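You operate a simulated robot arm through the tools that you are given. There is no shell and no other tool.

You run a simulated robot arm. Do the job below in one go: nothing can be reset, and whatever is moved stays where it is left.

JOB
Set the press dial to LOW and stand the tray in the nest.
Fine: free the lock lever first and lock it again; the short tray.

The check looks at the end state, three seconds after you hand in, the way a careful person would. Anything else that was tipped, shoved, dropped, spilled or broken makes it a failure.

ROBOT AND FRAMES
A 6-joint arm with a two-finger parallel gripper, fixed in place. Base frame: the origin is at the foot of the arm, x ahead of it, y to its left, z up; the work surface is at about z = 0. Units: m, degrees, N and s.
With the tool pointing down near the work surface it reaches from about 0.14 to 0.58 m from the base axis. Its first joint turns from -66.0 to 66.0 degrees. Payload 2.1 kg.
Tool frame: the origin (TCP) lies between the finger pads and is the grasp point; the fingertips stand 0.03 m ahead of it; z points along the fingers, y is the line along which they close. Largest opening 0.094 m; finger width 0.028, thickness 0.01; the body of the gripper, 0.05 by 0.096 m, starts 0.055 m behind the TCP.
Orientation is that of the tool frame in the base frame, as a unit quaternion [x, y, z, w]. With the fingers straight down and closing along the base's y, the tool's x points along the base's -x, its y along +y and its z along -z.

CONTROLS
- The arm moves only by the tool arm_command. Its argument "moves" is a list that holds one entry, the list of rows, each a list of 7 numbers: the shift along the tool's x, y, z in m, then the turn, a rotation vector about the tool's x, y, z in degrees, then the opening, from 0 (shut) to 1 (fully open). In form: [[[dx, dy, dz, ax, ay, az, grip], ...]]. A call has 1 to 20 rows; each row shifts and turns the commanded pose from where the row before left it, along the tool's axes as they then stand. A row lasts 0.2 s, in which the tool goes at most 0.05 m and 8.6 degrees; a call with a longer step from one row to the next is refused whole, and so is a gripper value outside its range. Where a pose cannot be reached the arm comes as near as it can. A force on the tool above 50 N (or 10 N above the force at the start of the call, whichever is more), or a blocked arm, ends the call early, and 0.2 s more pass. Each finger travels about 0.072 m/s and halts on what it meets, pressing with about 44 N; the grip force reading is that of the motor and also rises with nothing between the fingers. The clock runs only during rows and for 0.2 s after the last one: add rows that do not move to give the fingers time. It gives the time, the measured TCP pose, the force on the tool (base axes), the opening and the grip force at its end, in the units of the frame above (readings bear some noise), with the torque about the TCP (base axes, N m) and any sound that the robot's microphone picked up, and new pictures: "show" is both (left out), scene, wrist or none.
- Cameras (640 x 400 px; columns grow to the right, rows downward): "scene" is fixed at [0.0576, -0.373, 0.4823]; the picture's right is [0.75, -0.66, 0.00], its down [-0.40, -0.45, -0.80] and it looks along [0.53, 0.60, -0.60] (base axes); focal length 214 px, centre (320, 200). "wrist" rides on the gripper at [0.076, 0.014, -0.103] in the tool frame; the picture's right is [-0.18, 0.98, 0.00], its down [-0.75, -0.14, -0.64] and it looks along [-0.63, -0.12, 0.77] (tool axes); focal length 243 px, centre (320, 200).
- pixel_to_xyz(camera, pixels): for up to 12 pixels [column, row] of the newest picture of that camera ("zoom" is the newest enlarged one), the place [x, y, z] in the base frame of the surface seen there, good to about 0.002 m. The clock stands still meanwhile.
- close_up(camera, box): a new picture of the part [left, top, right, bottom] of that camera's present view, enlarged. The clock stands still meanwhile.
- job_done(): hands the job in; it is judged then, once.

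Open the gripper and draw the arm clear of the work before you hand the job in, unless the task says otherwise.

The tools are called after "Emit:" by a JSON object that holds its "op" and its "data". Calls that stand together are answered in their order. arm_command: Moves the arm, as the interface text tells. Its arguments: {"type":"object","properties":{"moves":{"type":"array","items":{"type":"array","items":{"type":"array","items":{"type":"number"}}}},"show":{"type":"string","enum":["both","scene","wrist","none"]}},"required":["moves"]} The other tools are called the same way: pixel_to_xyz (camera, pixels) gives the place of the surface under pixels of a picture; close_up (camera, box) takes an enlarged picture of a part of a camera's view; job_done () hands the job in.

At the start:

```text
t: 0.0
tool_pos: [0.2648, -0.2083, 0.3925]
tcp_rot: [0.0, 1.0, -0.001, 0.0]
ft_force: [0.3, -0.4, -0.7]
wrist_torque: [-0.01, -0.01, 0.01]
grip_width: 0.094
grip_force: 0.2
```

scene: 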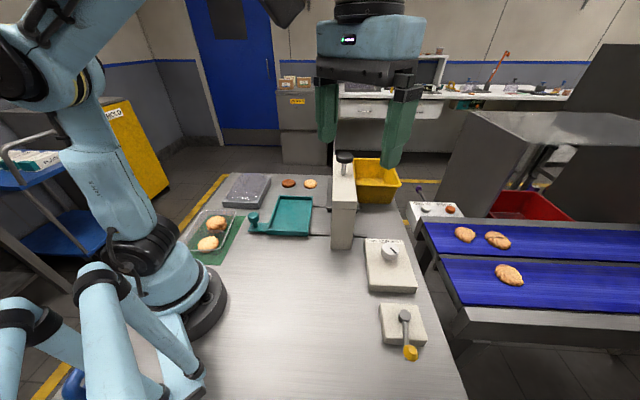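
wrist: 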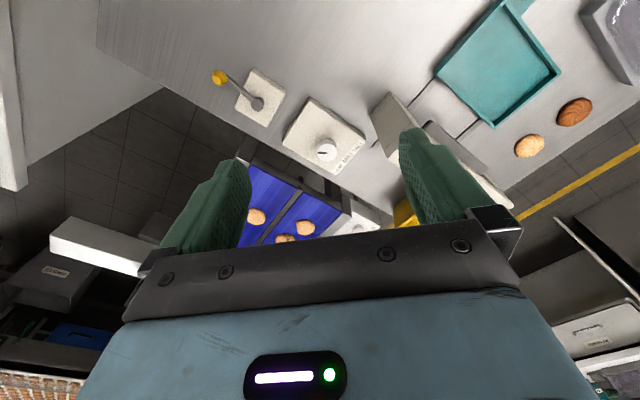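

The scene shows a teal tray around (290,215), a grey item at (247,190), a press/stand at (345,200), a dial box at (390,265) and a lever box at (403,325). I take enlarged pictures to understand the parts.

Emit:
{"op": "close_up", "data": {"camera": "scene", "box": [340, 220, 460, 370]}}

Emit:
{"op": "close_up", "data": {"camera": "scene", "box": [180, 140, 420, 290]}}

Emit:
{"op": "close_up", "data": {"camera": "wrist", "box": [200, 50, 400, 190]}}

Emit:
{"op": "close_up", "data": {"camera": "wrist", "box": [380, 0, 640, 170]}}

```text
2.67 times, centred on (400, 295) of scene
```

zoom: 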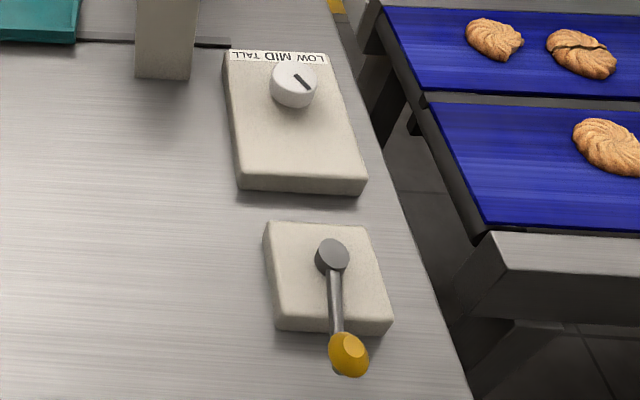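

```text
2.67 times, centred on (300, 215) of scene
```

zoom: 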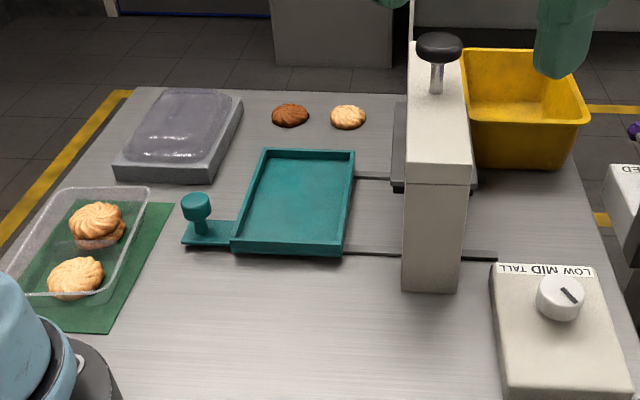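

```text
2.86 times, centred on (300, 120) of wrist
```

zoom: 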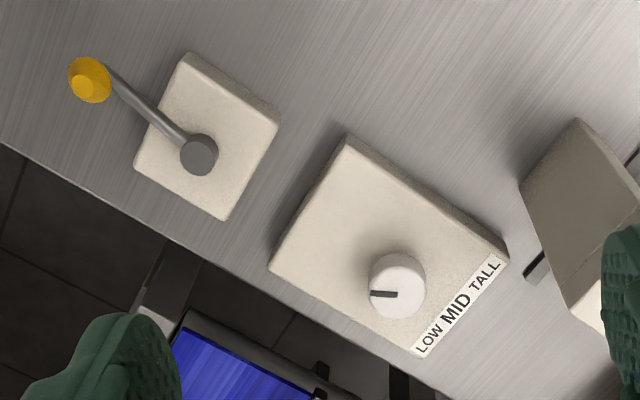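

```text
2.35 times, centred on (510, 85) of wrist
```

zoom: 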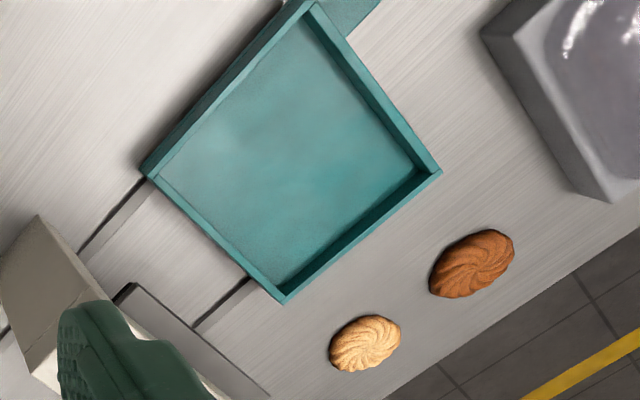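

The dial carries LOW / MID / TALL, the lever is on a separate base, and two tray-like objects lie on the left. I measure the main features to map the scene.

Emit:
{"op": "pixel_to_xyz", "data": {"camera": "scene", "pixels": [[405, 316], [410, 352], [389, 252], [371, 241], [406, 241], [416, 291], [371, 291], [382, 304], [420, 304], [426, 343], [385, 343], [300, 240]]}}

Emit:
{"op": "pixel_to_xyz", "data": {"camera": "scene", "pixels": [[280, 197], [312, 198], [309, 234], [269, 233], [290, 215], [253, 214], [342, 157], [345, 205], [341, 247], [247, 190], [216, 215], [205, 246]]}}

Emit:
{"op": "pixel_to_xyz", "data": {"camera": "scene", "pixels": [[239, 175], [270, 177], [258, 208], [224, 206], [257, 209], [236, 211], [195, 210], [217, 225], [207, 244], [372, 200], [399, 182], [333, 190]]}}

Emit:
{"op": "close_up", "data": {"camera": "scene", "box": [170, 160, 290, 270]}}

Emit:
{"op": "close_up", "data": {"camera": "scene", "box": [300, 130, 420, 260]}}

```text
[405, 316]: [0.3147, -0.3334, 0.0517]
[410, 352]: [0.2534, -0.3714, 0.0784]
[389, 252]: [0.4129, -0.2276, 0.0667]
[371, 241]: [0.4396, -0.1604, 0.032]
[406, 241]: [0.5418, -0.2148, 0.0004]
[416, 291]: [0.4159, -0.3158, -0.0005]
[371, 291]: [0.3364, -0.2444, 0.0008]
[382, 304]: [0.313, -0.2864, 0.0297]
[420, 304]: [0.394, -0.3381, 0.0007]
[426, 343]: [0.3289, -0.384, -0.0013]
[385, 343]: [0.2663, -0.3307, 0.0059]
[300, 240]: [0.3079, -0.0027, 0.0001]
```

```text
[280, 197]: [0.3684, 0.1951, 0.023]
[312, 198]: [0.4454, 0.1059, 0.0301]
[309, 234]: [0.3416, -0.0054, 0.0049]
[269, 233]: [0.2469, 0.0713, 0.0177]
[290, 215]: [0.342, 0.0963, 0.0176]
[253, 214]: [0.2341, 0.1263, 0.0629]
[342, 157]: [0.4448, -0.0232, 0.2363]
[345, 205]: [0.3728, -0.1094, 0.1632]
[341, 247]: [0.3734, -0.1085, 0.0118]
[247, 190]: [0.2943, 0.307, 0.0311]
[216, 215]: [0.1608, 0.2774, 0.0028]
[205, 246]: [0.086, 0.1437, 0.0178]
```

```text
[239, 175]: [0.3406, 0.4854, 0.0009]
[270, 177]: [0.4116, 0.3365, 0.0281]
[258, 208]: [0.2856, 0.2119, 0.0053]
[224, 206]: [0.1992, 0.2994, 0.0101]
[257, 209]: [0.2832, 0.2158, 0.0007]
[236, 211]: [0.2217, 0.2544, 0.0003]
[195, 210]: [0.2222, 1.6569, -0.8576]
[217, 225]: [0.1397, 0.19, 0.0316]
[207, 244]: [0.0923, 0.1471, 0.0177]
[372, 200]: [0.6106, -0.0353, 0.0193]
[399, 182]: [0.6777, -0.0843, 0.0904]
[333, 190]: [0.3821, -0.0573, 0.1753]
```

```text
3.64 times, centred on (230, 215) of scene
```

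zoom: 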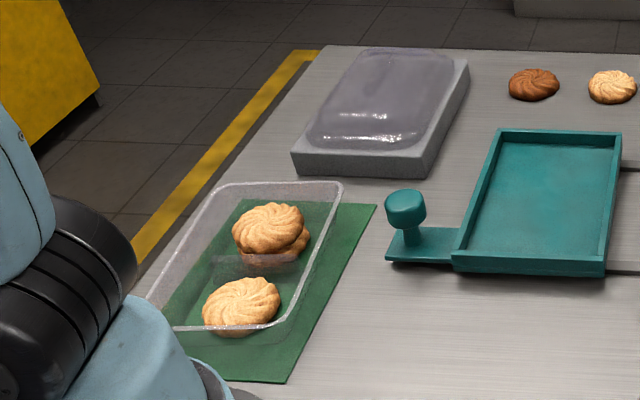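

```text
3.08 times, centred on (360, 195) of scene
```

zoom: 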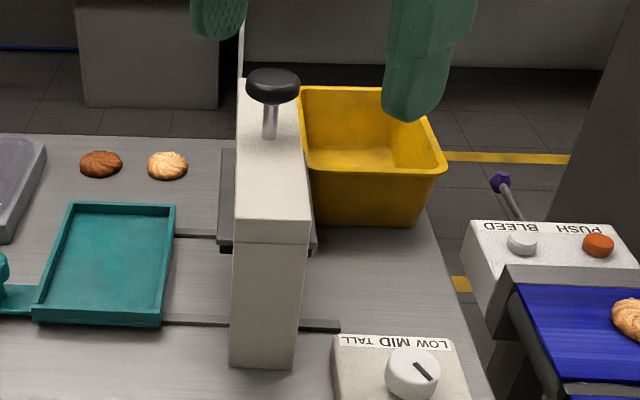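

The clear tray with biscuits stands on a green mat, the teal drawer looks like the nest, and the lever (scene ~(405,335)) carries a yellow knob. I move the wrist camera nearer to the lever and dial to study their states.

Emit:
{"op": "arm_command", "data": {"moves": [[[0.016, -0.008, 0.022, 0, 0, 0, 1], [0.016, -0.008, 0.022, 0, 0, 0, 1], [0.016, -0.008, 0.022, 0, 0, 0, 1], [0.016, -0.008, 0.022, 0, 0, 0, 1], [0, 0, 0, 0, 0, 0, 1]]]}}

```text
t: 1.2
tool_pos: [0.2014, -0.2431, 0.3051]
tcp_rot: [-0.001, 1.0, -0.002, 0.001]
ft_force: [-0.3, -0.4, -0.1]
wrist_torque: [-0.01, -0.01, -0.01]
grip_width: 0.0938
grip_force: 0.2
```

scene: 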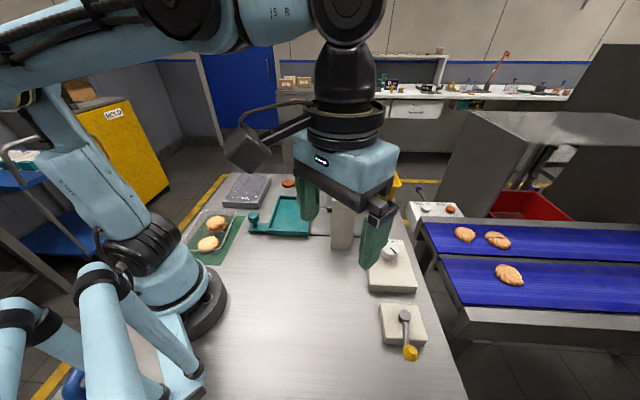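
wrist: 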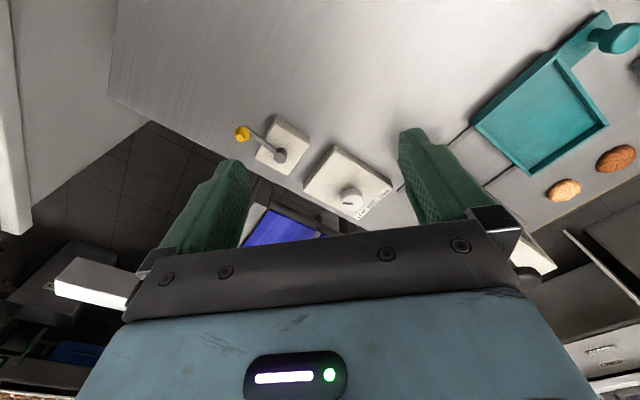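

The lever is now at wrist (265,145) and the dial at (350,197). I zoom in on both.

Emit:
{"op": "close_up", "data": {"camera": "wrist", "box": [225, 105, 325, 175]}}

Emit:
{"op": "close_up", "data": {"camera": "wrist", "box": [295, 135, 405, 225]}}

Emit:
{"op": "close_up", "data": {"camera": "scene", "box": [370, 290, 440, 370]}}

Emit:
{"op": "close_up", "data": {"camera": "scene", "box": [355, 230, 425, 300]}}

```text
5.71 times, centred on (275, 140) of wrist
```

zoom: 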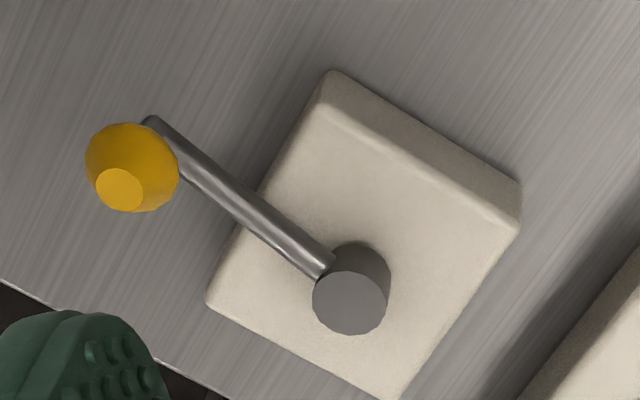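

```text
4.44 times, centred on (350, 180) of wrist
```

zoom: 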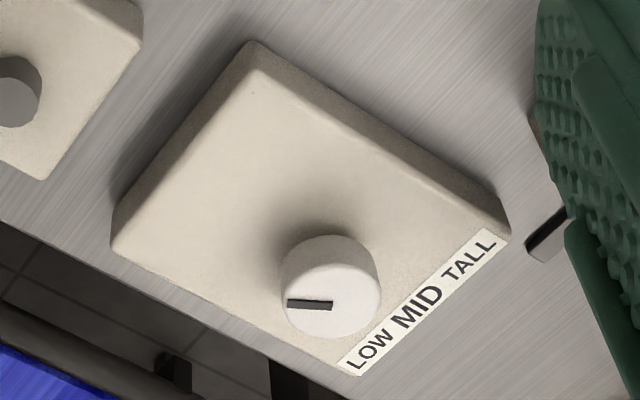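

```text
5.00 times, centred on (405, 330) of scene
```

zoom: 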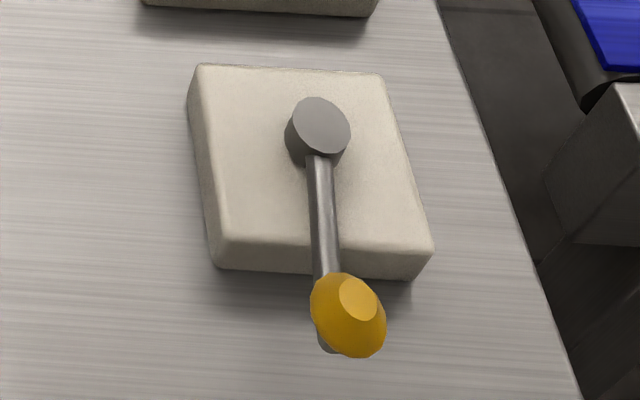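

```text
5.71 times, centred on (390, 265) of scene
```

zoom: 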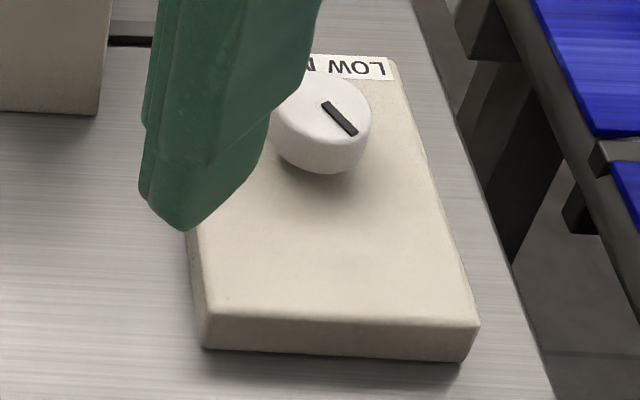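

The dial's mark points roughly toward -y, away from the labels' middle. I now zoom onto the tray area in the scene picture to measure the clear tray, the mat and the grey item.

Emit:
{"op": "close_up", "data": {"camera": "scene", "box": [180, 165, 280, 270]}}

```text
3.81 times, centred on (230, 218) of scene
```

zoom: 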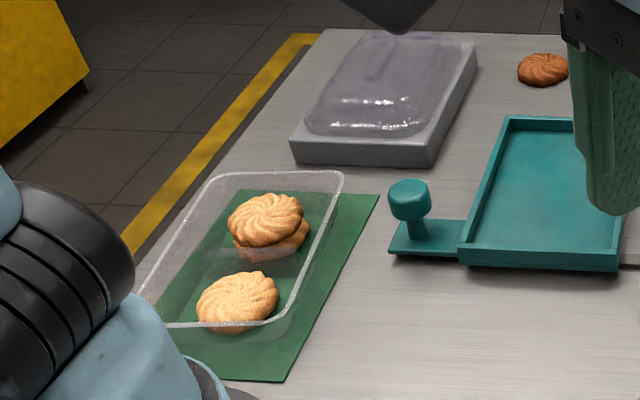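

Emit:
{"op": "pixel_to_xyz", "data": {"camera": "zoom", "pixels": [[210, 176], [341, 173], [320, 245], [275, 320], [190, 326], [378, 196], [283, 381], [266, 215], [238, 295], [270, 250], [332, 210], [250, 190]]}}

Emit:
{"op": "pixel_to_xyz", "data": {"camera": "zoom", "pixels": [[292, 143], [425, 148], [425, 165], [295, 162], [477, 50], [370, 110], [410, 185], [460, 243], [617, 255], [508, 120], [400, 250], [540, 250]]}}

```text
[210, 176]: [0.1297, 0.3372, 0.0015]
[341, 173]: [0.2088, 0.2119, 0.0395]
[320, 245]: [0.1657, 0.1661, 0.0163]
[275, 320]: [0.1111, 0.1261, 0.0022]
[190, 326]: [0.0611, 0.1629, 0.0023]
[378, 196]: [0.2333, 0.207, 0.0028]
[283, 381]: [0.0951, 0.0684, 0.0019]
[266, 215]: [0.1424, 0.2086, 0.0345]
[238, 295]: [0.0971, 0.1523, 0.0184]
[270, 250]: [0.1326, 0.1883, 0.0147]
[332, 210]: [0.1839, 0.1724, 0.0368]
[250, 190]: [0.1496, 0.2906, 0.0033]
```

```text
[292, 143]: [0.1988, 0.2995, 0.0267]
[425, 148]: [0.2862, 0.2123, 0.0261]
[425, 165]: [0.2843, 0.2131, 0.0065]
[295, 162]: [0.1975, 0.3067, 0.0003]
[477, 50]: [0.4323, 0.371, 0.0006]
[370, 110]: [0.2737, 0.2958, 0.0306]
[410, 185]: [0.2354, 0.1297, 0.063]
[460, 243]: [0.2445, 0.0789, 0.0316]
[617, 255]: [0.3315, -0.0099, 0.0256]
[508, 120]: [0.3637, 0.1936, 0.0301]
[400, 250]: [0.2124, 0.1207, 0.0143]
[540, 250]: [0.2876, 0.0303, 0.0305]
```

The clear tray rim is at z≈0.038 and about 0.106×0.159 m, which fits the teal nest; the grey item is too large. Next I measure the dial labels and knob and the lever through the wrist zoom.

Emit:
{"op": "close_up", "data": {"camera": "wrist", "box": [295, 135, 405, 225]}}

Emit:
{"op": "pixel_to_xyz", "data": {"camera": "zoom", "pixels": [[368, 350], [416, 305], [470, 257], [330, 290], [292, 304], [331, 304], [283, 290], [379, 275], [330, 336], [330, 240], [256, 75], [505, 225]]}}

Emit:
{"op": "close_up", "data": {"camera": "wrist", "box": [225, 105, 325, 175]}}

Emit:
{"op": "pixel_to_xyz", "data": {"camera": "zoom", "pixels": [[350, 303], [120, 190], [132, 165], [245, 210], [320, 265], [335, 80], [515, 195], [215, 300], [385, 390], [178, 165], [90, 165], [130, 210]]}}

```text
4.44 times, centred on (350, 180) of wrist
```

zoom: 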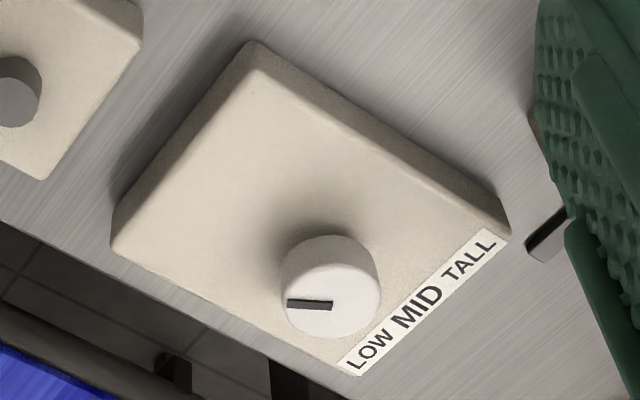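

```text
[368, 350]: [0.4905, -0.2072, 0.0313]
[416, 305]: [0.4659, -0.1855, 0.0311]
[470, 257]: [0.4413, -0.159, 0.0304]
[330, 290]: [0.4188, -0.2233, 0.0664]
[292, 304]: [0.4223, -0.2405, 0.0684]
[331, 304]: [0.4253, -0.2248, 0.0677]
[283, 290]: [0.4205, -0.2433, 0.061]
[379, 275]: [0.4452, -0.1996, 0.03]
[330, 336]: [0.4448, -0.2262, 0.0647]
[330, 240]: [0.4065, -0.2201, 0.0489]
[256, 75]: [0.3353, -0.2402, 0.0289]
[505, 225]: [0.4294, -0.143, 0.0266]
```

```text
5.71 times, centred on (275, 140) of wrist
```

zoom: 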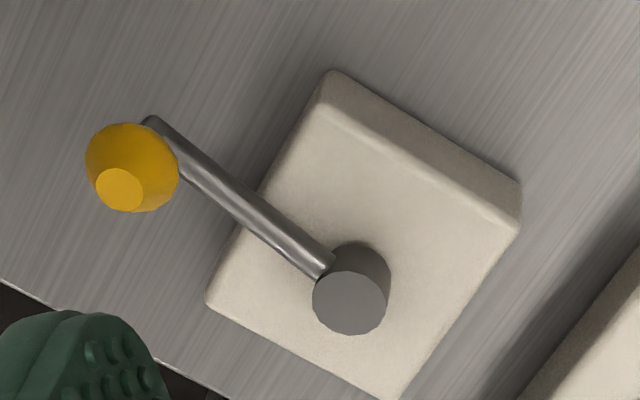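

```text
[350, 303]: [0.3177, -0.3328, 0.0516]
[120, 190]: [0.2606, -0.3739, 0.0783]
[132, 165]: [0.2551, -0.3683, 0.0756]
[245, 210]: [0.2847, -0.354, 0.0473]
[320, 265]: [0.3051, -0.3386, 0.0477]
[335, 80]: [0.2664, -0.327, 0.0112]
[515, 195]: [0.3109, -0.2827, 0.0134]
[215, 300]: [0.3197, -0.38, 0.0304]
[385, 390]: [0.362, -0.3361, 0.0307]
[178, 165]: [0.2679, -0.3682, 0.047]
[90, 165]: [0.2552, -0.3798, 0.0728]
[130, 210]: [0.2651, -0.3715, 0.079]
```

Labels lie at LOW (0.49,-0.207), MID (0.466,-0.186), TALL (0.441,-0.159), and the knob centre is near (0.42,-0.225) with its mark pointing toward -y. I bring the camera closer over the dial to look for tick marks.

Emit:
{"op": "arm_command", "data": {"moves": [[[-0.032, 0.001, 0.012, 0, 0, 0, 1], [-0.032, 0.001, 0.012, 0, 0, 0, 1], [-0.032, 0.001, 0.012, 0, 0, 0, 1], [-0.032, 0.001, 0.012, 0, 0, 0, 1], [-0.032, 0.001, 0.012, 0, 0, 0, 1], [-0.032, 0.001, 0.012, 0, 0, 0, 1], [0, 0, 0, 0, 0, 0, 1]]]}}

```text
t: 2.8
tool_pos: [0.3937, -0.2352, 0.2307]
tcp_rot: [0.0, 1.0, -0.001, 0.001]
ft_force: [0.1, -0.2, 0.4]
wrist_torque: [0.02, 0.01, -0.01]
grip_width: 0.094
grip_force: 0.1
```

scene: 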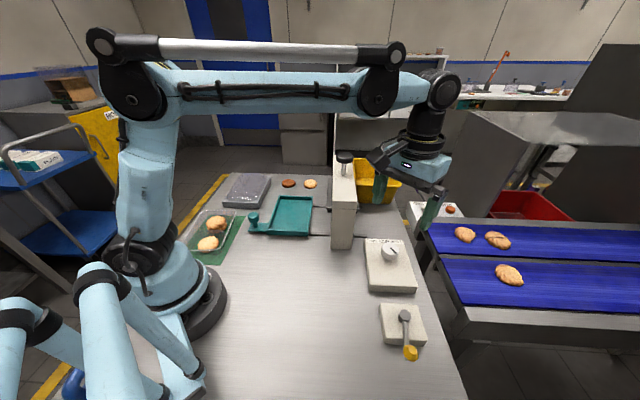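
wrist: 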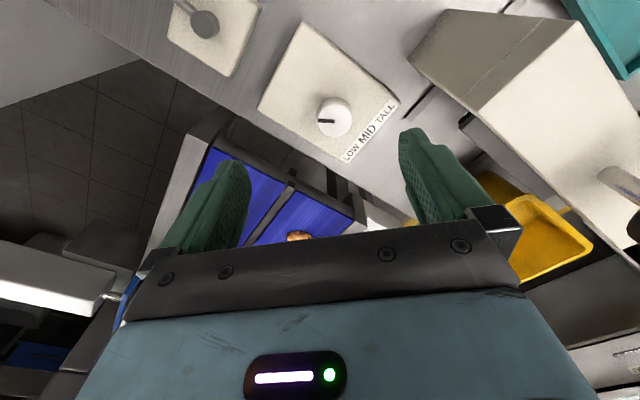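

The dial is now at wrist (334,118), clear of the fingers. I zoom in on it.

Emit:
{"op": "close_up", "data": {"camera": "wrist", "box": [290, 80, 390, 160]}}

Emit:
{"op": "pixel_to_xyz", "data": {"camera": "zoom", "pixels": [[320, 190], [320, 170], [250, 200], [330, 200], [370, 180], [320, 240], [365, 205], [290, 205], [320, 150], [420, 200], [350, 320], [240, 240]]}}

Emit:
{"op": "close_up", "data": {"camera": "scene", "box": [360, 230, 420, 275]}}

Emit:
{"op": "close_up", "data": {"camera": "wrist", "box": [400, 0, 640, 200]}}

```text
5.00 times, centred on (340, 120) of wrist
```

zoom: 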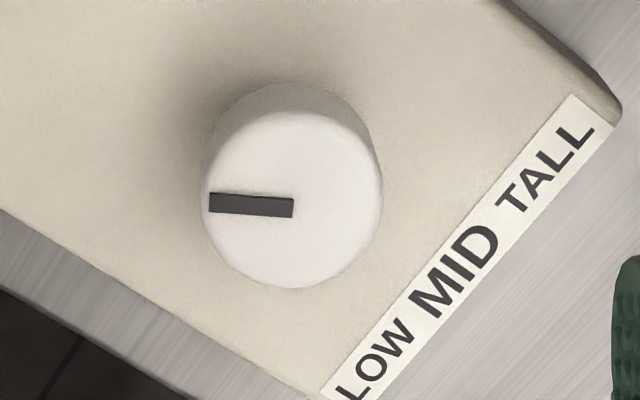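

```text
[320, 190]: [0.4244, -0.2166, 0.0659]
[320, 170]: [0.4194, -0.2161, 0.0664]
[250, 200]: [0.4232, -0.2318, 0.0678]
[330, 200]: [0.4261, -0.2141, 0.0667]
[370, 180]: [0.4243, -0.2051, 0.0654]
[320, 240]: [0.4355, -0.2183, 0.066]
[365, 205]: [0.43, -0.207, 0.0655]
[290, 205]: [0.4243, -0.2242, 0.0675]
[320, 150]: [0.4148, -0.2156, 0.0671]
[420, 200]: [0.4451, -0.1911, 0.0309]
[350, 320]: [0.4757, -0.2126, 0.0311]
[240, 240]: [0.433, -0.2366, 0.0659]
```

```text
8.89 times, centred on (390, 252) of scene
```

zoom: 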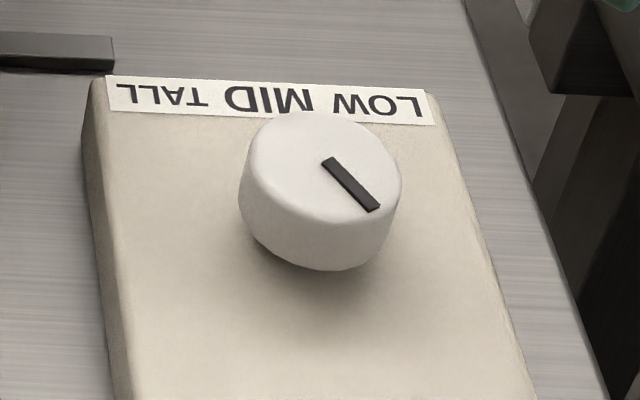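

```text
2.00 times, centred on (520, 100) of wrist
```

zoom: 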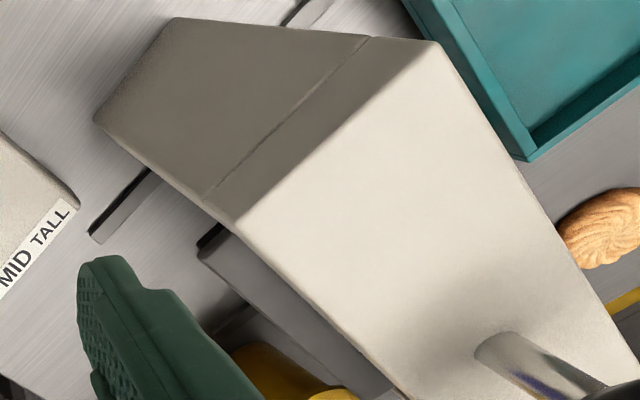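

The mark runs from the knob's centre (0.424,-0.223) to its -y edge, and there are no tick marks. I go to the lever first: hover over its yellow knob with the fingers turned to straddle the rod, and look.

Emit:
{"op": "arm_command", "data": {"moves": [[[0.0264, -0.0274, 0.004, 0, 0, 0, 1], [0.0264, -0.0274, 0.004, 0, 0, 0, 1], [0.0264, -0.0274, 0.004, 0, 0, 0, 1], [0.0264, -0.0274, 0.004, 0, 0, 0, 1], [0.0264, -0.0274, 0.004, 0, 0, 0, 1], [0, 0, 0, 0, 0, -7.2, 1], [0, 0, 0, 0, 0, -7.2, 1], [0, 0, 0, 0, 0, -7.2, 1], [0, 0, 0, 0, 0, -7.2, 1], [0, 0, 0, 0, 0, -7.2, 1], [0, 0, 0, 0, 0, 0, 1]]]}}

```text
t: 5.2
tool_pos: [0.2631, -0.3707, 0.2115]
tcp_rot: [-0.31, 0.951, 0.0, 0.0]
ft_force: [0.5, 0.2, -0.7]
wrist_torque: [0.01, 0.06, -0.01]
grip_width: 0.0942
grip_force: 0.0
```

scene: 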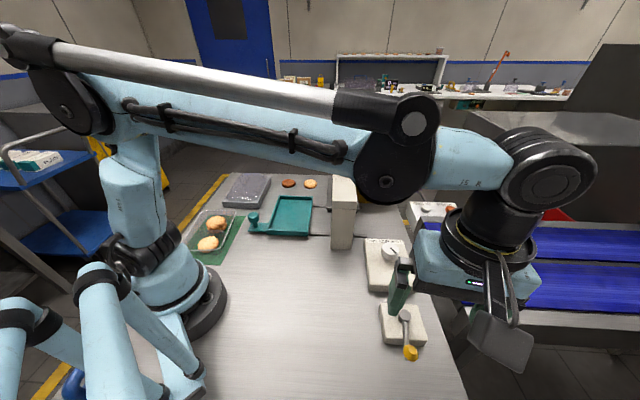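
wrist: 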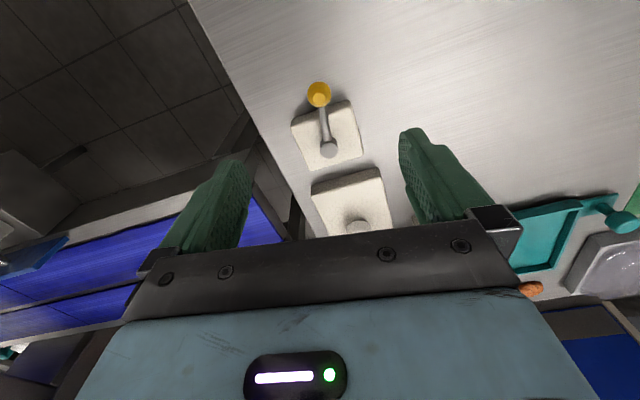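

The tool is above the lever; knob at wrist (319,95), hub at (328,150). I zoom and measure them precisely.

Emit:
{"op": "close_up", "data": {"camera": "wrist", "box": [280, 75, 370, 175]}}

Emit:
{"op": "pixel_to_xyz", "data": {"camera": "wrist", "pixels": [[319, 89], [312, 95], [319, 102], [326, 95], [308, 95], [331, 95], [320, 107], [322, 115], [324, 125], [326, 138], [328, 151], [319, 95]]}}

Emit:
{"op": "close_up", "data": {"camera": "scene", "box": [370, 290, 440, 370]}}

```text
4.00 times, centred on (325, 125) of wrist
```

zoom: 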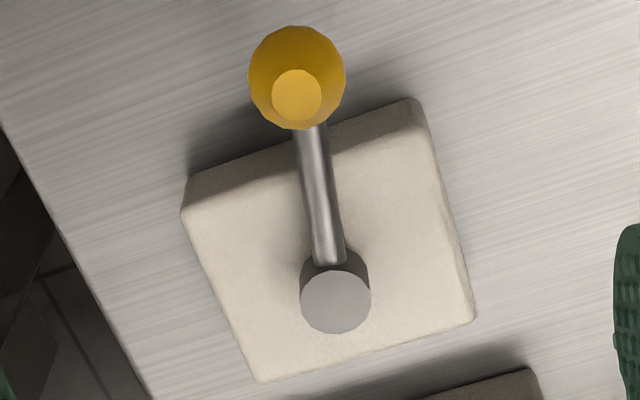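

```text
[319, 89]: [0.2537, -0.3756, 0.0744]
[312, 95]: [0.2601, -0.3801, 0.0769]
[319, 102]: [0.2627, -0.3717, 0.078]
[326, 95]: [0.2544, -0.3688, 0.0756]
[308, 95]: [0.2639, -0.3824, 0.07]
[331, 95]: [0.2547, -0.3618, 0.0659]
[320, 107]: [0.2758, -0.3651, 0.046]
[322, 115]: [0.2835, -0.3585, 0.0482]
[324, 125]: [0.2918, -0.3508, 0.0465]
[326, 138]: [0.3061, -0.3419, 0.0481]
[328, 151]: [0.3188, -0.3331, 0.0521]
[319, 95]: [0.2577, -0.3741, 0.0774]
```

```text
5.00 times, centred on (405, 330) of scene
```

zoom: 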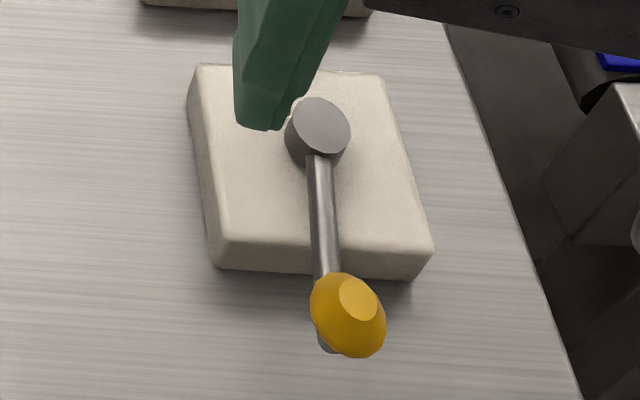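

The knob centre is at about (0.259,-0.372,0.066), hub at (0.3185,-0.333), radius ≈0.071. I lower the fingers to straddle the knob and close to a loose cage of about 3 cm.

Emit:
{"op": "arm_command", "data": {"moves": [[[0.003, 0.001, 0.0275, 0, 0, 0, 1], [0, 0, 0.0275, 0, 0, 0, 1], [0, 0, 0.0275, 0, 0, 0, 1], [0, 0, 0.0275, 0, 0, 0, 1], [0, 0, 0.0255, 0, 0, 0, 1], [0, 0, 0, 0, 0, 0, 0.6], [0, 0, 0, 0, 0, 0, 0.34], [0, 0, 0, 0, 0, 0, 0.34], [0, 0, 0, 0, 0, 0, 0.34]]]}}

```text
t: 7.2
tool_pos: [0.2604, -0.3726, 0.076]
tcp_rot: [-0.308, 0.951, -0.001, 0.0]
ft_force: [-0.4, 0.6, 0.2]
wrist_torque: [0.04, 0.0, -0.02]
grip_width: 0.032
grip_force: 0.1
```

scene: 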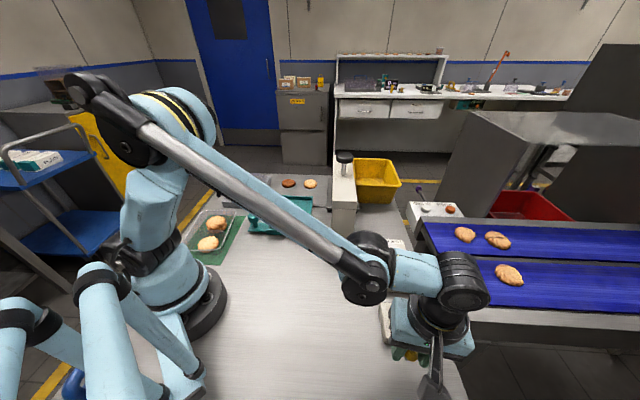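
wrist: 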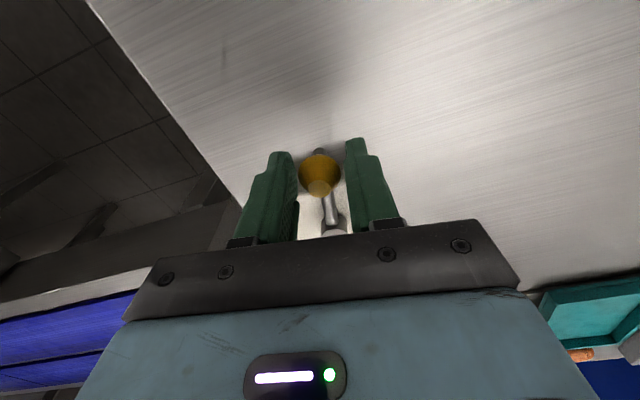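

The knob sits between the fingers at wrist (320,175). I test the clockwise direction gently with a small arc about the hub and watch the force.

Emit:
{"op": "arm_command", "data": {"moves": [[[0, 0.0025, 0, 0, 0, 2, 0.34], [0, 0.0025, 0, 0, 0, 2, 0.34], [0, 0.0025, 0, 0, 0, 2, 0.34], [0, 0.0025, 0, 0, 0, 2, 0.34]]]}}

```text
t: 8.2
tool_pos: [0.2532, -0.3635, 0.0761]
tcp_rot: [-0.242, 0.97, -0.001, 0.002]
ft_force: [0.8, -0.8, 0.3]
wrist_torque: [-0.01, 0.03, 0.04]
grip_width: 0.0324
grip_force: 0.4
```

scene: 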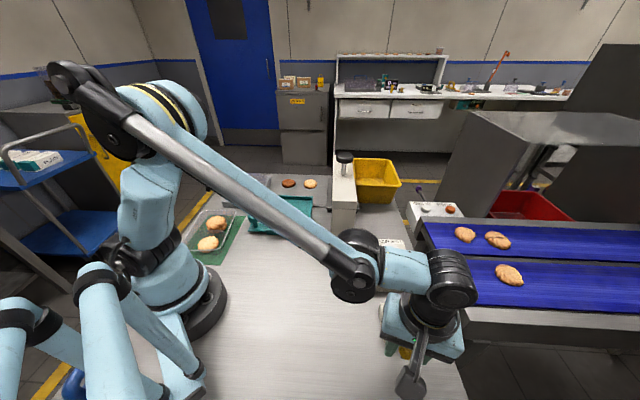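
wrist: 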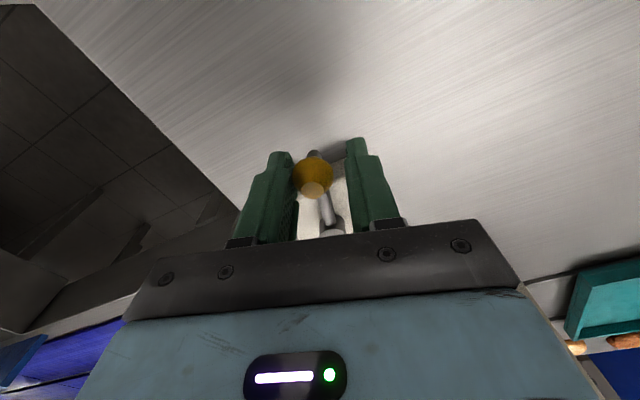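

The knob now touches the trailing finger (wrist (313,175)) and the force is only about 1 N, so the lever seems to follow clockwise. I continue the arc.

Emit:
{"op": "arm_command", "data": {"moves": [[[-0.0001, 0.0037, 0, 0, 0, 3, 0.34], [-0.0001, 0.0037, 0, 0, 0, 3, 0.34], [-0.0001, 0.0037, 0, 0, 0, 3, 0.34], [-0.0001, 0.0037, 0, 0, 0, 3, 0.34]]]}}

```text
t: 9.2
tool_pos: [0.2474, -0.3496, 0.0762]
tcp_rot: [-0.139, 0.99, 0.0, 0.001]
ft_force: [0.4, -0.6, 0.2]
wrist_torque: [-0.01, 0.0, -0.01]
grip_width: 0.0323
grip_force: 0.5
```

scene: 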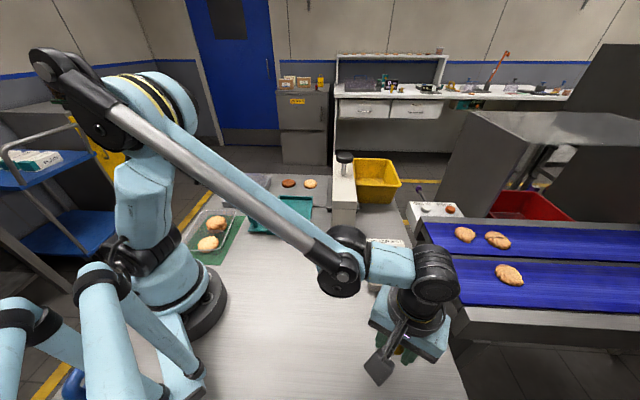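
wrist: 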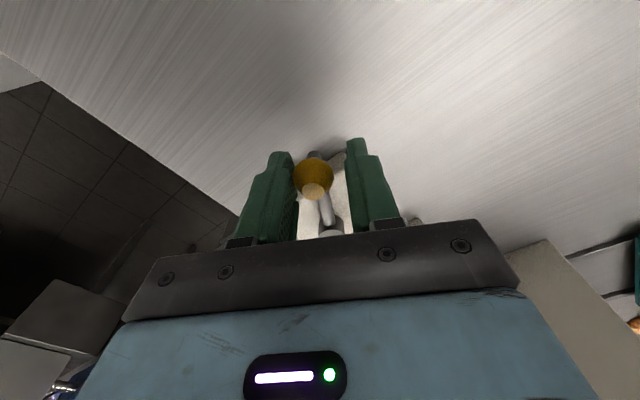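

The lever swings along with almost no resistance. I carry on clockwise in larger steps.

Emit:
{"op": "arm_command", "data": {"moves": [[[-0.0003, 0.0062, 0, 0, 0, 5, 0.34], [-0.0003, 0.0062, 0, 0, 0, 5, 0.34], [-0.0003, 0.0062, 0, 0, 0, 5, 0.34], [-0.0003, 0.0062, 0, 0, 0, 5, 0.34], [-0.0003, 0.0062, 0, 0, 0, 5, 0.34]]]}}

```text
t: 10.4
tool_pos: [0.2461, -0.3182, 0.0791]
tcp_rot: [0.08, 0.997, 0.0, 0.001]
ft_force: [-0.8, -0.6, 0.1]
wrist_torque: [-0.02, -0.03, 0.01]
grip_width: 0.0325
grip_force: 0.1
```

scene: 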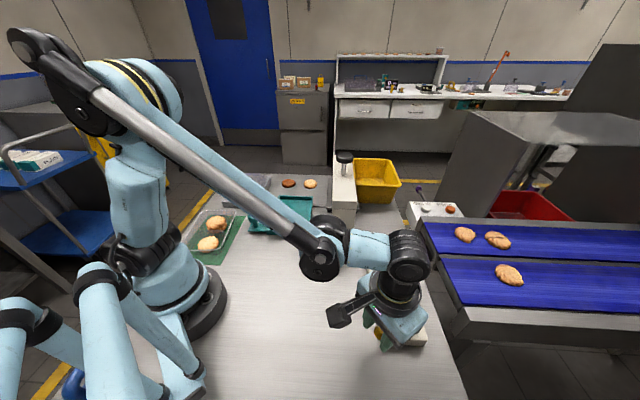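
wrist: 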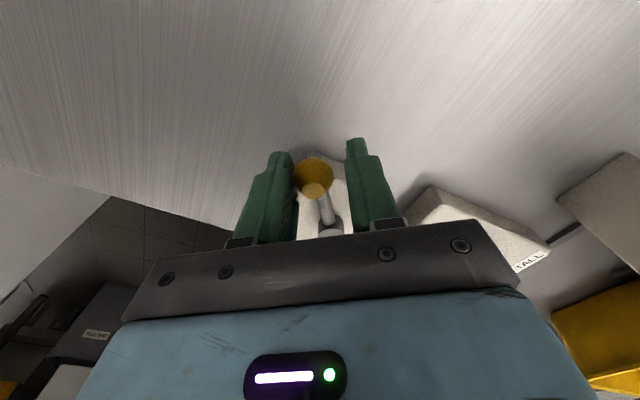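

Still free and about 1 N; the tool has turned about 45° around the hub. I continue another 25°.

Emit:
{"op": "arm_command", "data": {"moves": [[[-0.0003, 0.0062, 0.0006, 0, 0, 5, 0.34], [-0.0003, 0.0062, 0.0006, 0, 0, 5, 0.34], [-0.0003, 0.0062, 0.0006, 0, 0, 5, 0.34], [-0.0003, 0.0062, 0.0006, 0, 0, 5, 0.34], [-0.0003, 0.0062, 0.0006, 0, 0, 5, 0.34]]]}}

```text
t: 11.6
tool_pos: [0.2563, -0.2905, 0.0742]
tcp_rot: [0.294, 0.956, 0.0, 0.0]
ft_force: [-1.0, -0.9, 0.2]
wrist_torque: [0.0, -0.04, -0.01]
grip_width: 0.0325
grip_force: 0.1
```

scene: 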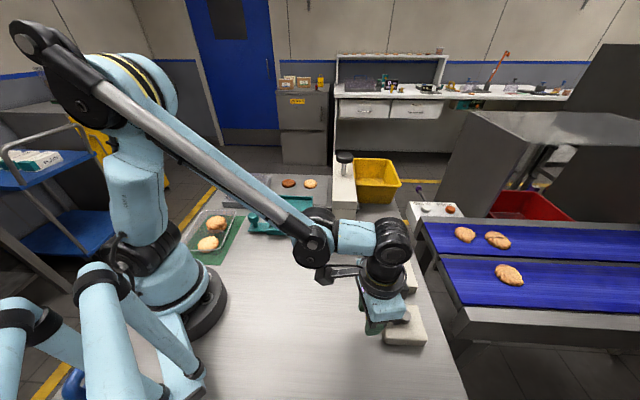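
wrist: 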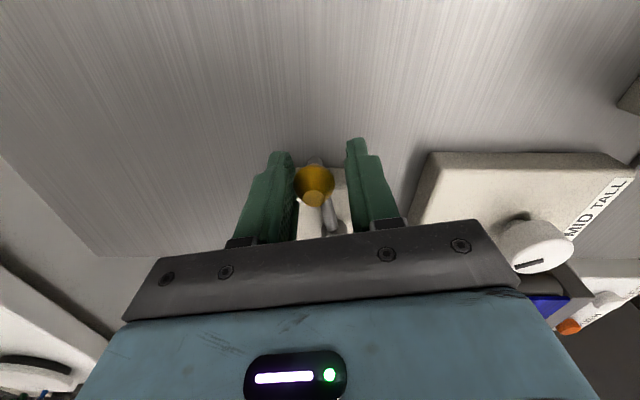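

About 70° turned and still no stop. I go on another 15°.

Emit:
{"op": "arm_command", "data": {"moves": [[[-0.0003, 0.0062, 0, 0, 0, 5, 0.34], [-0.0003, 0.0062, 0, 0, 0, 5, 0.34], [-0.0003, 0.0062, 0, 0, 0, 5, 0.34]]]}}

```text
t: 12.4
tool_pos: [0.2682, -0.278, 0.0748]
tcp_rot: [0.415, 0.91, -0.001, 0.001]
ft_force: [-2.9, -3.9, 0.2]
wrist_torque: [-0.08, 0.05, 0.02]
grip_width: 0.0342
grip_force: 2.4
```

scene: 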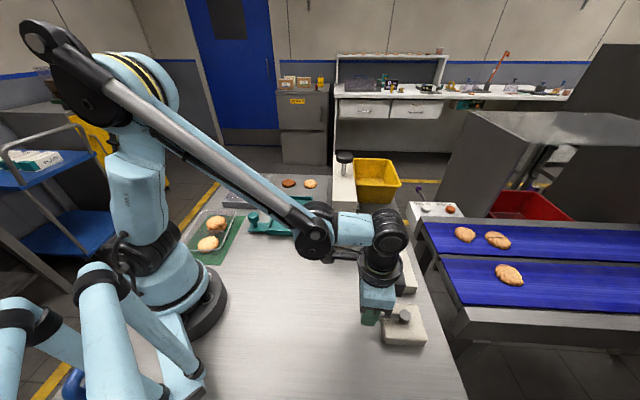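
wrist: 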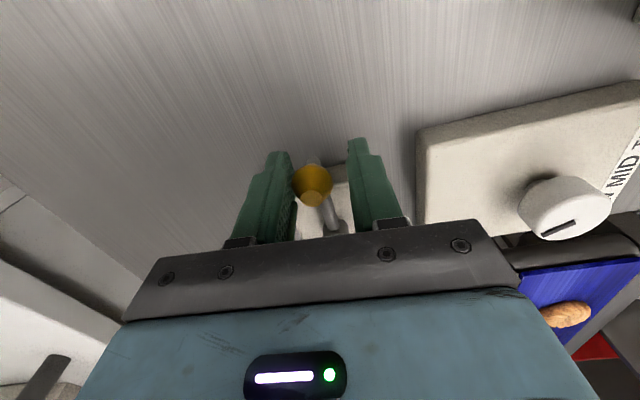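

The force rose to about 5 N and the finger was pushed, so the lever has met its stop near 135°, roughly 80° from where it began. I back off slightly, open, and rise to look.

Emit:
{"op": "arm_command", "data": {"moves": [[[0, -0.003, 0, 0, 0, 0, 0.4], [0, 0, 0, 0, 0, 0, 0.6], [0, 0, 0, 0, 0, 0, 0.8], [0, 0, -0.03, 0, 0, 0, 0.9], [0, 0, -0.04, 0, 0, 0, 0.9], [0, 0, -0.04, 0, 0, 0, 0.9], [0, 0, -0.04, 0, 0, 0, 0.9], [0, 0, 0, 0, 0, 0, 0.9]]]}}

```text
t: 14.2
tool_pos: [0.2669, -0.2761, 0.2233]
tcp_rot: [0.414, 0.91, 0.0, 0.001]
ft_force: [-0.3, 0.1, -0.3]
wrist_torque: [0.02, -0.03, 0.01]
grip_width: 0.0848
grip_force: 0.0
```

scene: 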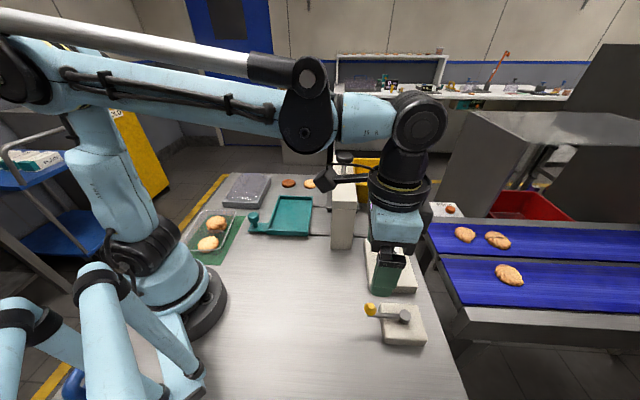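
wrist: 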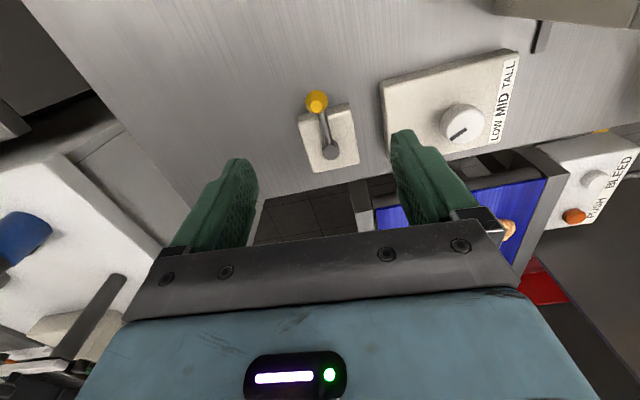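

The lever now stands swung toward the left (knob at wrist (317,103)). I measure its new angle and the press column around the dial.

Emit:
{"op": "pixel_to_xyz", "data": {"camera": "wrist", "pixels": [[317, 105], [308, 102], [327, 102], [322, 118], [327, 138], [331, 152], [462, 122], [441, 122], [484, 122], [461, 133], [540, 20], [540, 50]]}}

Emit:
{"op": "pixel_to_xyz", "data": {"camera": "scene", "pixels": [[332, 248], [351, 249], [333, 210], [355, 205], [334, 180], [356, 203], [340, 180], [356, 168], [344, 155], [330, 207], [329, 180], [350, 225]]}}

Emit:
{"op": "close_up", "data": {"camera": "scene", "box": [310, 140, 410, 260]}}

Emit:
{"op": "close_up", "data": {"camera": "wrist", "box": [420, 40, 540, 160]}}

```text
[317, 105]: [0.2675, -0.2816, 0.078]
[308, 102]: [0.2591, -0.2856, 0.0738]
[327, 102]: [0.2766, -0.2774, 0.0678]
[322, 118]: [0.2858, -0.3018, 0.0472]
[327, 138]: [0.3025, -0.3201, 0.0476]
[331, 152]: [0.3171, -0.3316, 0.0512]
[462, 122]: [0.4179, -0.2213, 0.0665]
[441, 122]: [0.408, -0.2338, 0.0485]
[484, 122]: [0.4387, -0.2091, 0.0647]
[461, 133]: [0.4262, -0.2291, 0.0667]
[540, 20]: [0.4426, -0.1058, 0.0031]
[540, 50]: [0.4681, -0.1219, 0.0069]
```

```text
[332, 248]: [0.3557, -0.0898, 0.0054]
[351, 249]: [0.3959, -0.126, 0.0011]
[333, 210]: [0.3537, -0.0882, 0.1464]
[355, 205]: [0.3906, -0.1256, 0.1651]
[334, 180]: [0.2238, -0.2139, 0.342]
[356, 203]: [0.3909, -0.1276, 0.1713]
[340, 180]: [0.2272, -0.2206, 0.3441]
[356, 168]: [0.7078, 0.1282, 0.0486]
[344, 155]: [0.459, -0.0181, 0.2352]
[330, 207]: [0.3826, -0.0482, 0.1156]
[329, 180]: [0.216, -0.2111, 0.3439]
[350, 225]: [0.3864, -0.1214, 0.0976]
```

```text
3.33 times, centred on (360, 200) of scene
```

zoom: 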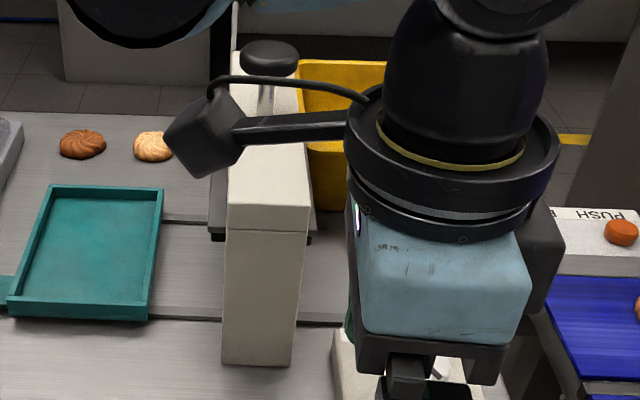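

```text
3.33 times, centred on (480, 100) of wrist
```

zoom: 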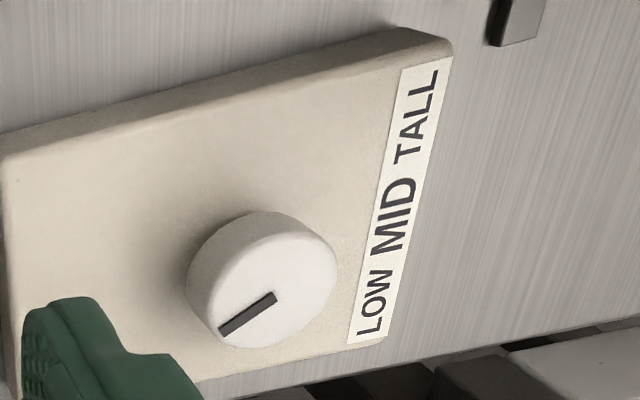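

The lever now lies at 135° (its stop). The press column is about 0.09 m from the dial's axis, so I turn the tool to keep the camera away from it and hover over the dial at (0.424,-0.2235).

Emit:
{"op": "arm_command", "data": {"moves": [[[0, 0, 0, 0, 0, -8.5, 0.9], [0, 0, 0, 0, 0, -8.5, 0.9], [0, 0, 0, 0, 0, -8.5, 0.9], [0, 0, 0, 0, 0, -8.5, 0.9], [0, 0, 0, 0, 0, -8.5, 0.9], [0, 0, 0, 0, 0, -8.5, 0.9], [0, 0, 0, 0, 0, -8.5, 0.9], [0, 0, 0, 0, 0, -8.5, 0.9], [-0.0414, -0.0007, 0.005, 0, 0, 0, 0.9], [-0.0414, -0.0007, 0.005, 0, 0, 0, 0.9], [-0.0414, -0.0007, 0.005, 0, 0, 0, 0.9], [-0.0414, -0.0007, 0.005, 0, 0, 0, 0.9], [0, 0, 0, 0, 0, 0, 0.9]]]}}

```text
t: 17.0
tool_pos: [0.4267, -0.2263, 0.2041]
tcp_rot: [-0.165, 0.986, -0.001, 0.001]
ft_force: [-0.2, -0.5, -0.1]
wrist_torque: [-0.01, 0.0, 0.02]
grip_width: 0.0844
grip_force: 0.1
```

scene: 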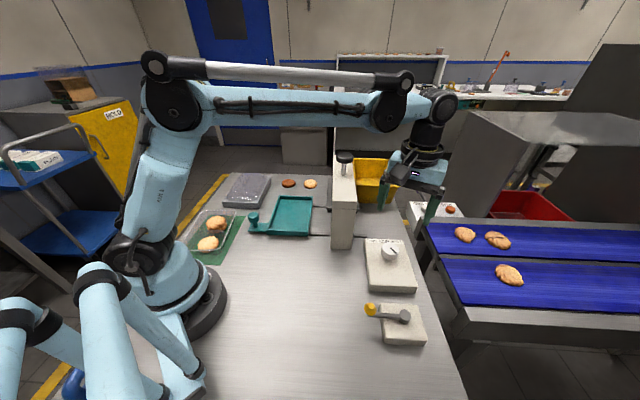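
wrist: 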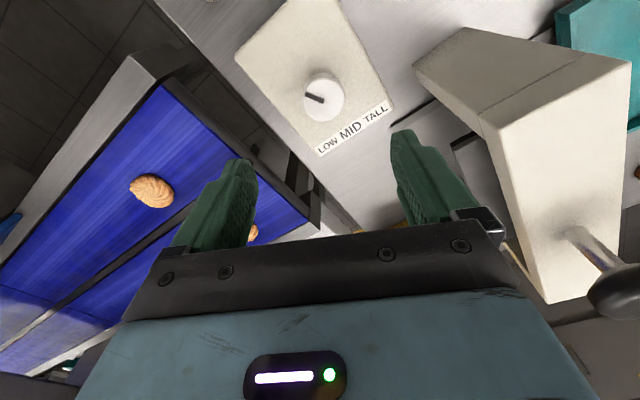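

The dial is at wrist (323,97). I zoom to refine the knob's centre before descending.

Emit:
{"op": "close_up", "data": {"camera": "wrist", "box": [283, 60, 363, 130]}}

Emit:
{"op": "pixel_to_xyz", "data": {"camera": "wrist", "pixels": [[323, 98], [305, 98], [343, 98], [323, 118], [323, 84], [306, 94], [322, 101], [340, 110], [309, 112], [338, 88], [323, 108], [331, 98]]}}

```text
5.71 times, centred on (323, 95) of wrist
```

zoom: 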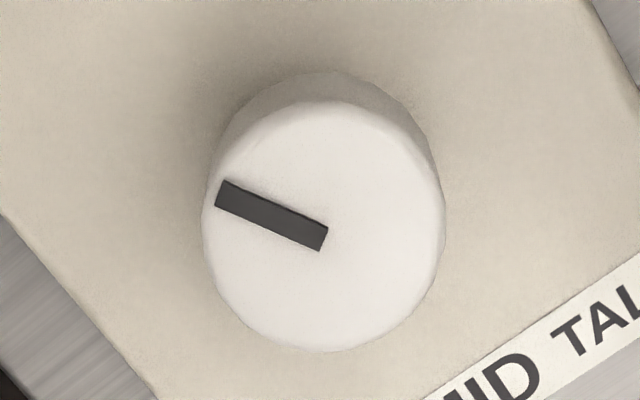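

```text
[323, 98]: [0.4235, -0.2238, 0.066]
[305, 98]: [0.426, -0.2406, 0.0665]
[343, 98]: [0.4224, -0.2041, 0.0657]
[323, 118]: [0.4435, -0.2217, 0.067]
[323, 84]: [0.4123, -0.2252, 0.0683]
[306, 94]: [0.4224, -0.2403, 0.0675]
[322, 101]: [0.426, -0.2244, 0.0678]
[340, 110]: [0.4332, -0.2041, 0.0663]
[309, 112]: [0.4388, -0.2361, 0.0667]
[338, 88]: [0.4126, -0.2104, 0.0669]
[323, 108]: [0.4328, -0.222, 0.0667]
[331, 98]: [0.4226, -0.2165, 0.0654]
```

The knob centre is (0.425,-0.2235), radius ≈0.0205, top z≈0.067. I align, descend to z≈0.070, and close on the knob.

Emit:
{"op": "arm_command", "data": {"moves": [[[0.0007, 0.0032, 0.0268, 0, 0, 0, 0.9], [0, 0, 0.0268, 0, 0, 0, 0.9], [0, 0, 0.0268, 0, 0, 0, 0.9], [0, 0, 0.0268, 0, 0, 0, 0.9], [0, 0, 0.0263, 0, 0, 0, 0.9], [0, 0, 0, 0, 0, 0, 0.7], [0, 0, 0, 0, 0, 0, 0.55], [0, 0, 0, 0, 0, 0, 0.4], [0, 0, 0, 0, 0, 0, 0.35], [0, 0, 0, 0, 0, 0, 0.35], [0, 0, 0, 0, 0, 0, 0.35]]]}}

```text
t: 19.4
tool_pos: [0.4248, -0.2251, 0.0693]
tcp_rot: [-0.165, 0.986, -0.001, 0.001]
ft_force: [1.8, -2.7, -12.5]
wrist_torque: [-0.06, -0.03, -0.03]
grip_width: 0.0414
grip_force: 45.2
```

scene: 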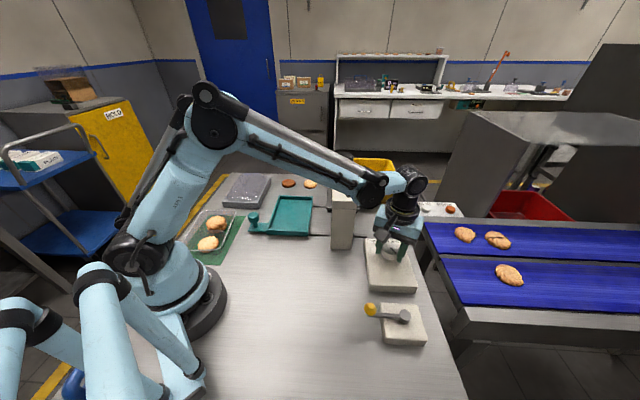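
wrist: 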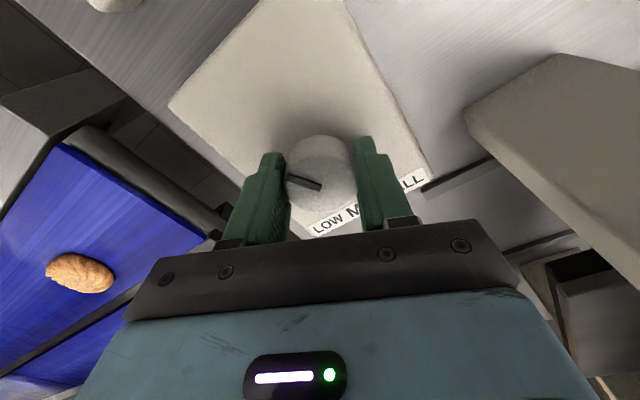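

The knob is gripped (width 0.0414, 45 N) and the mark shows between the fingers at wrist (303,182). I test a small clockwise turn and read torque and sound.

Emit:
{"op": "arm_command", "data": {"moves": [[[0, 0, 0, 0, 0, 4, 0.35], [0, 0, 0, 0, 0, 4, 0.35], [0, 0, 0, 0, 0, 4, 0.35], [0, 0, 0, 0, 0, 0, 0.35]]]}}

```text
t: 20.4
tool_pos: [0.4246, -0.2244, 0.0696]
tcp_rot: [-0.061, 0.998, 0.0, 0.001]
ft_force: [6.5, 6.0, -42.7]
wrist_torque: [0.03, -0.11, -0.01]
grip_width: 0.0413
grip_force: 44.9
```

scene: 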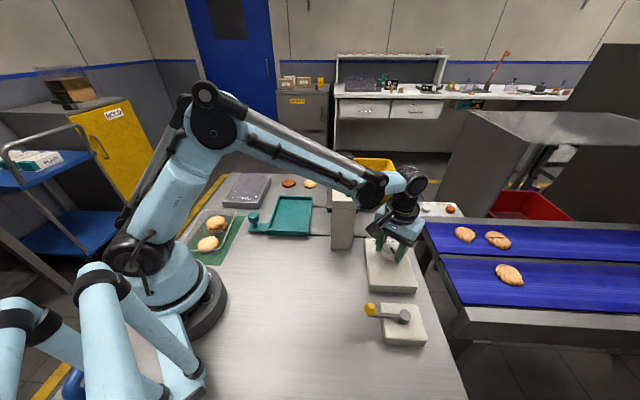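
wrist: 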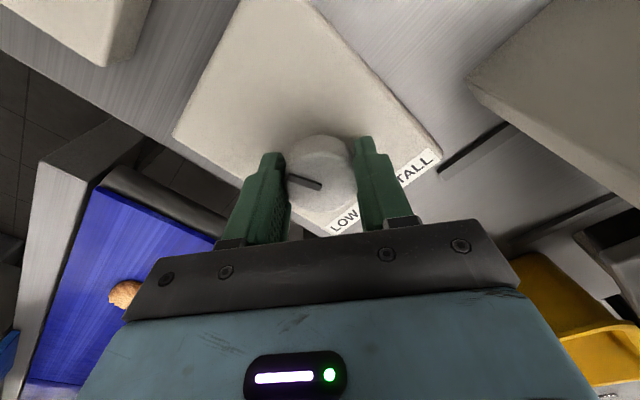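

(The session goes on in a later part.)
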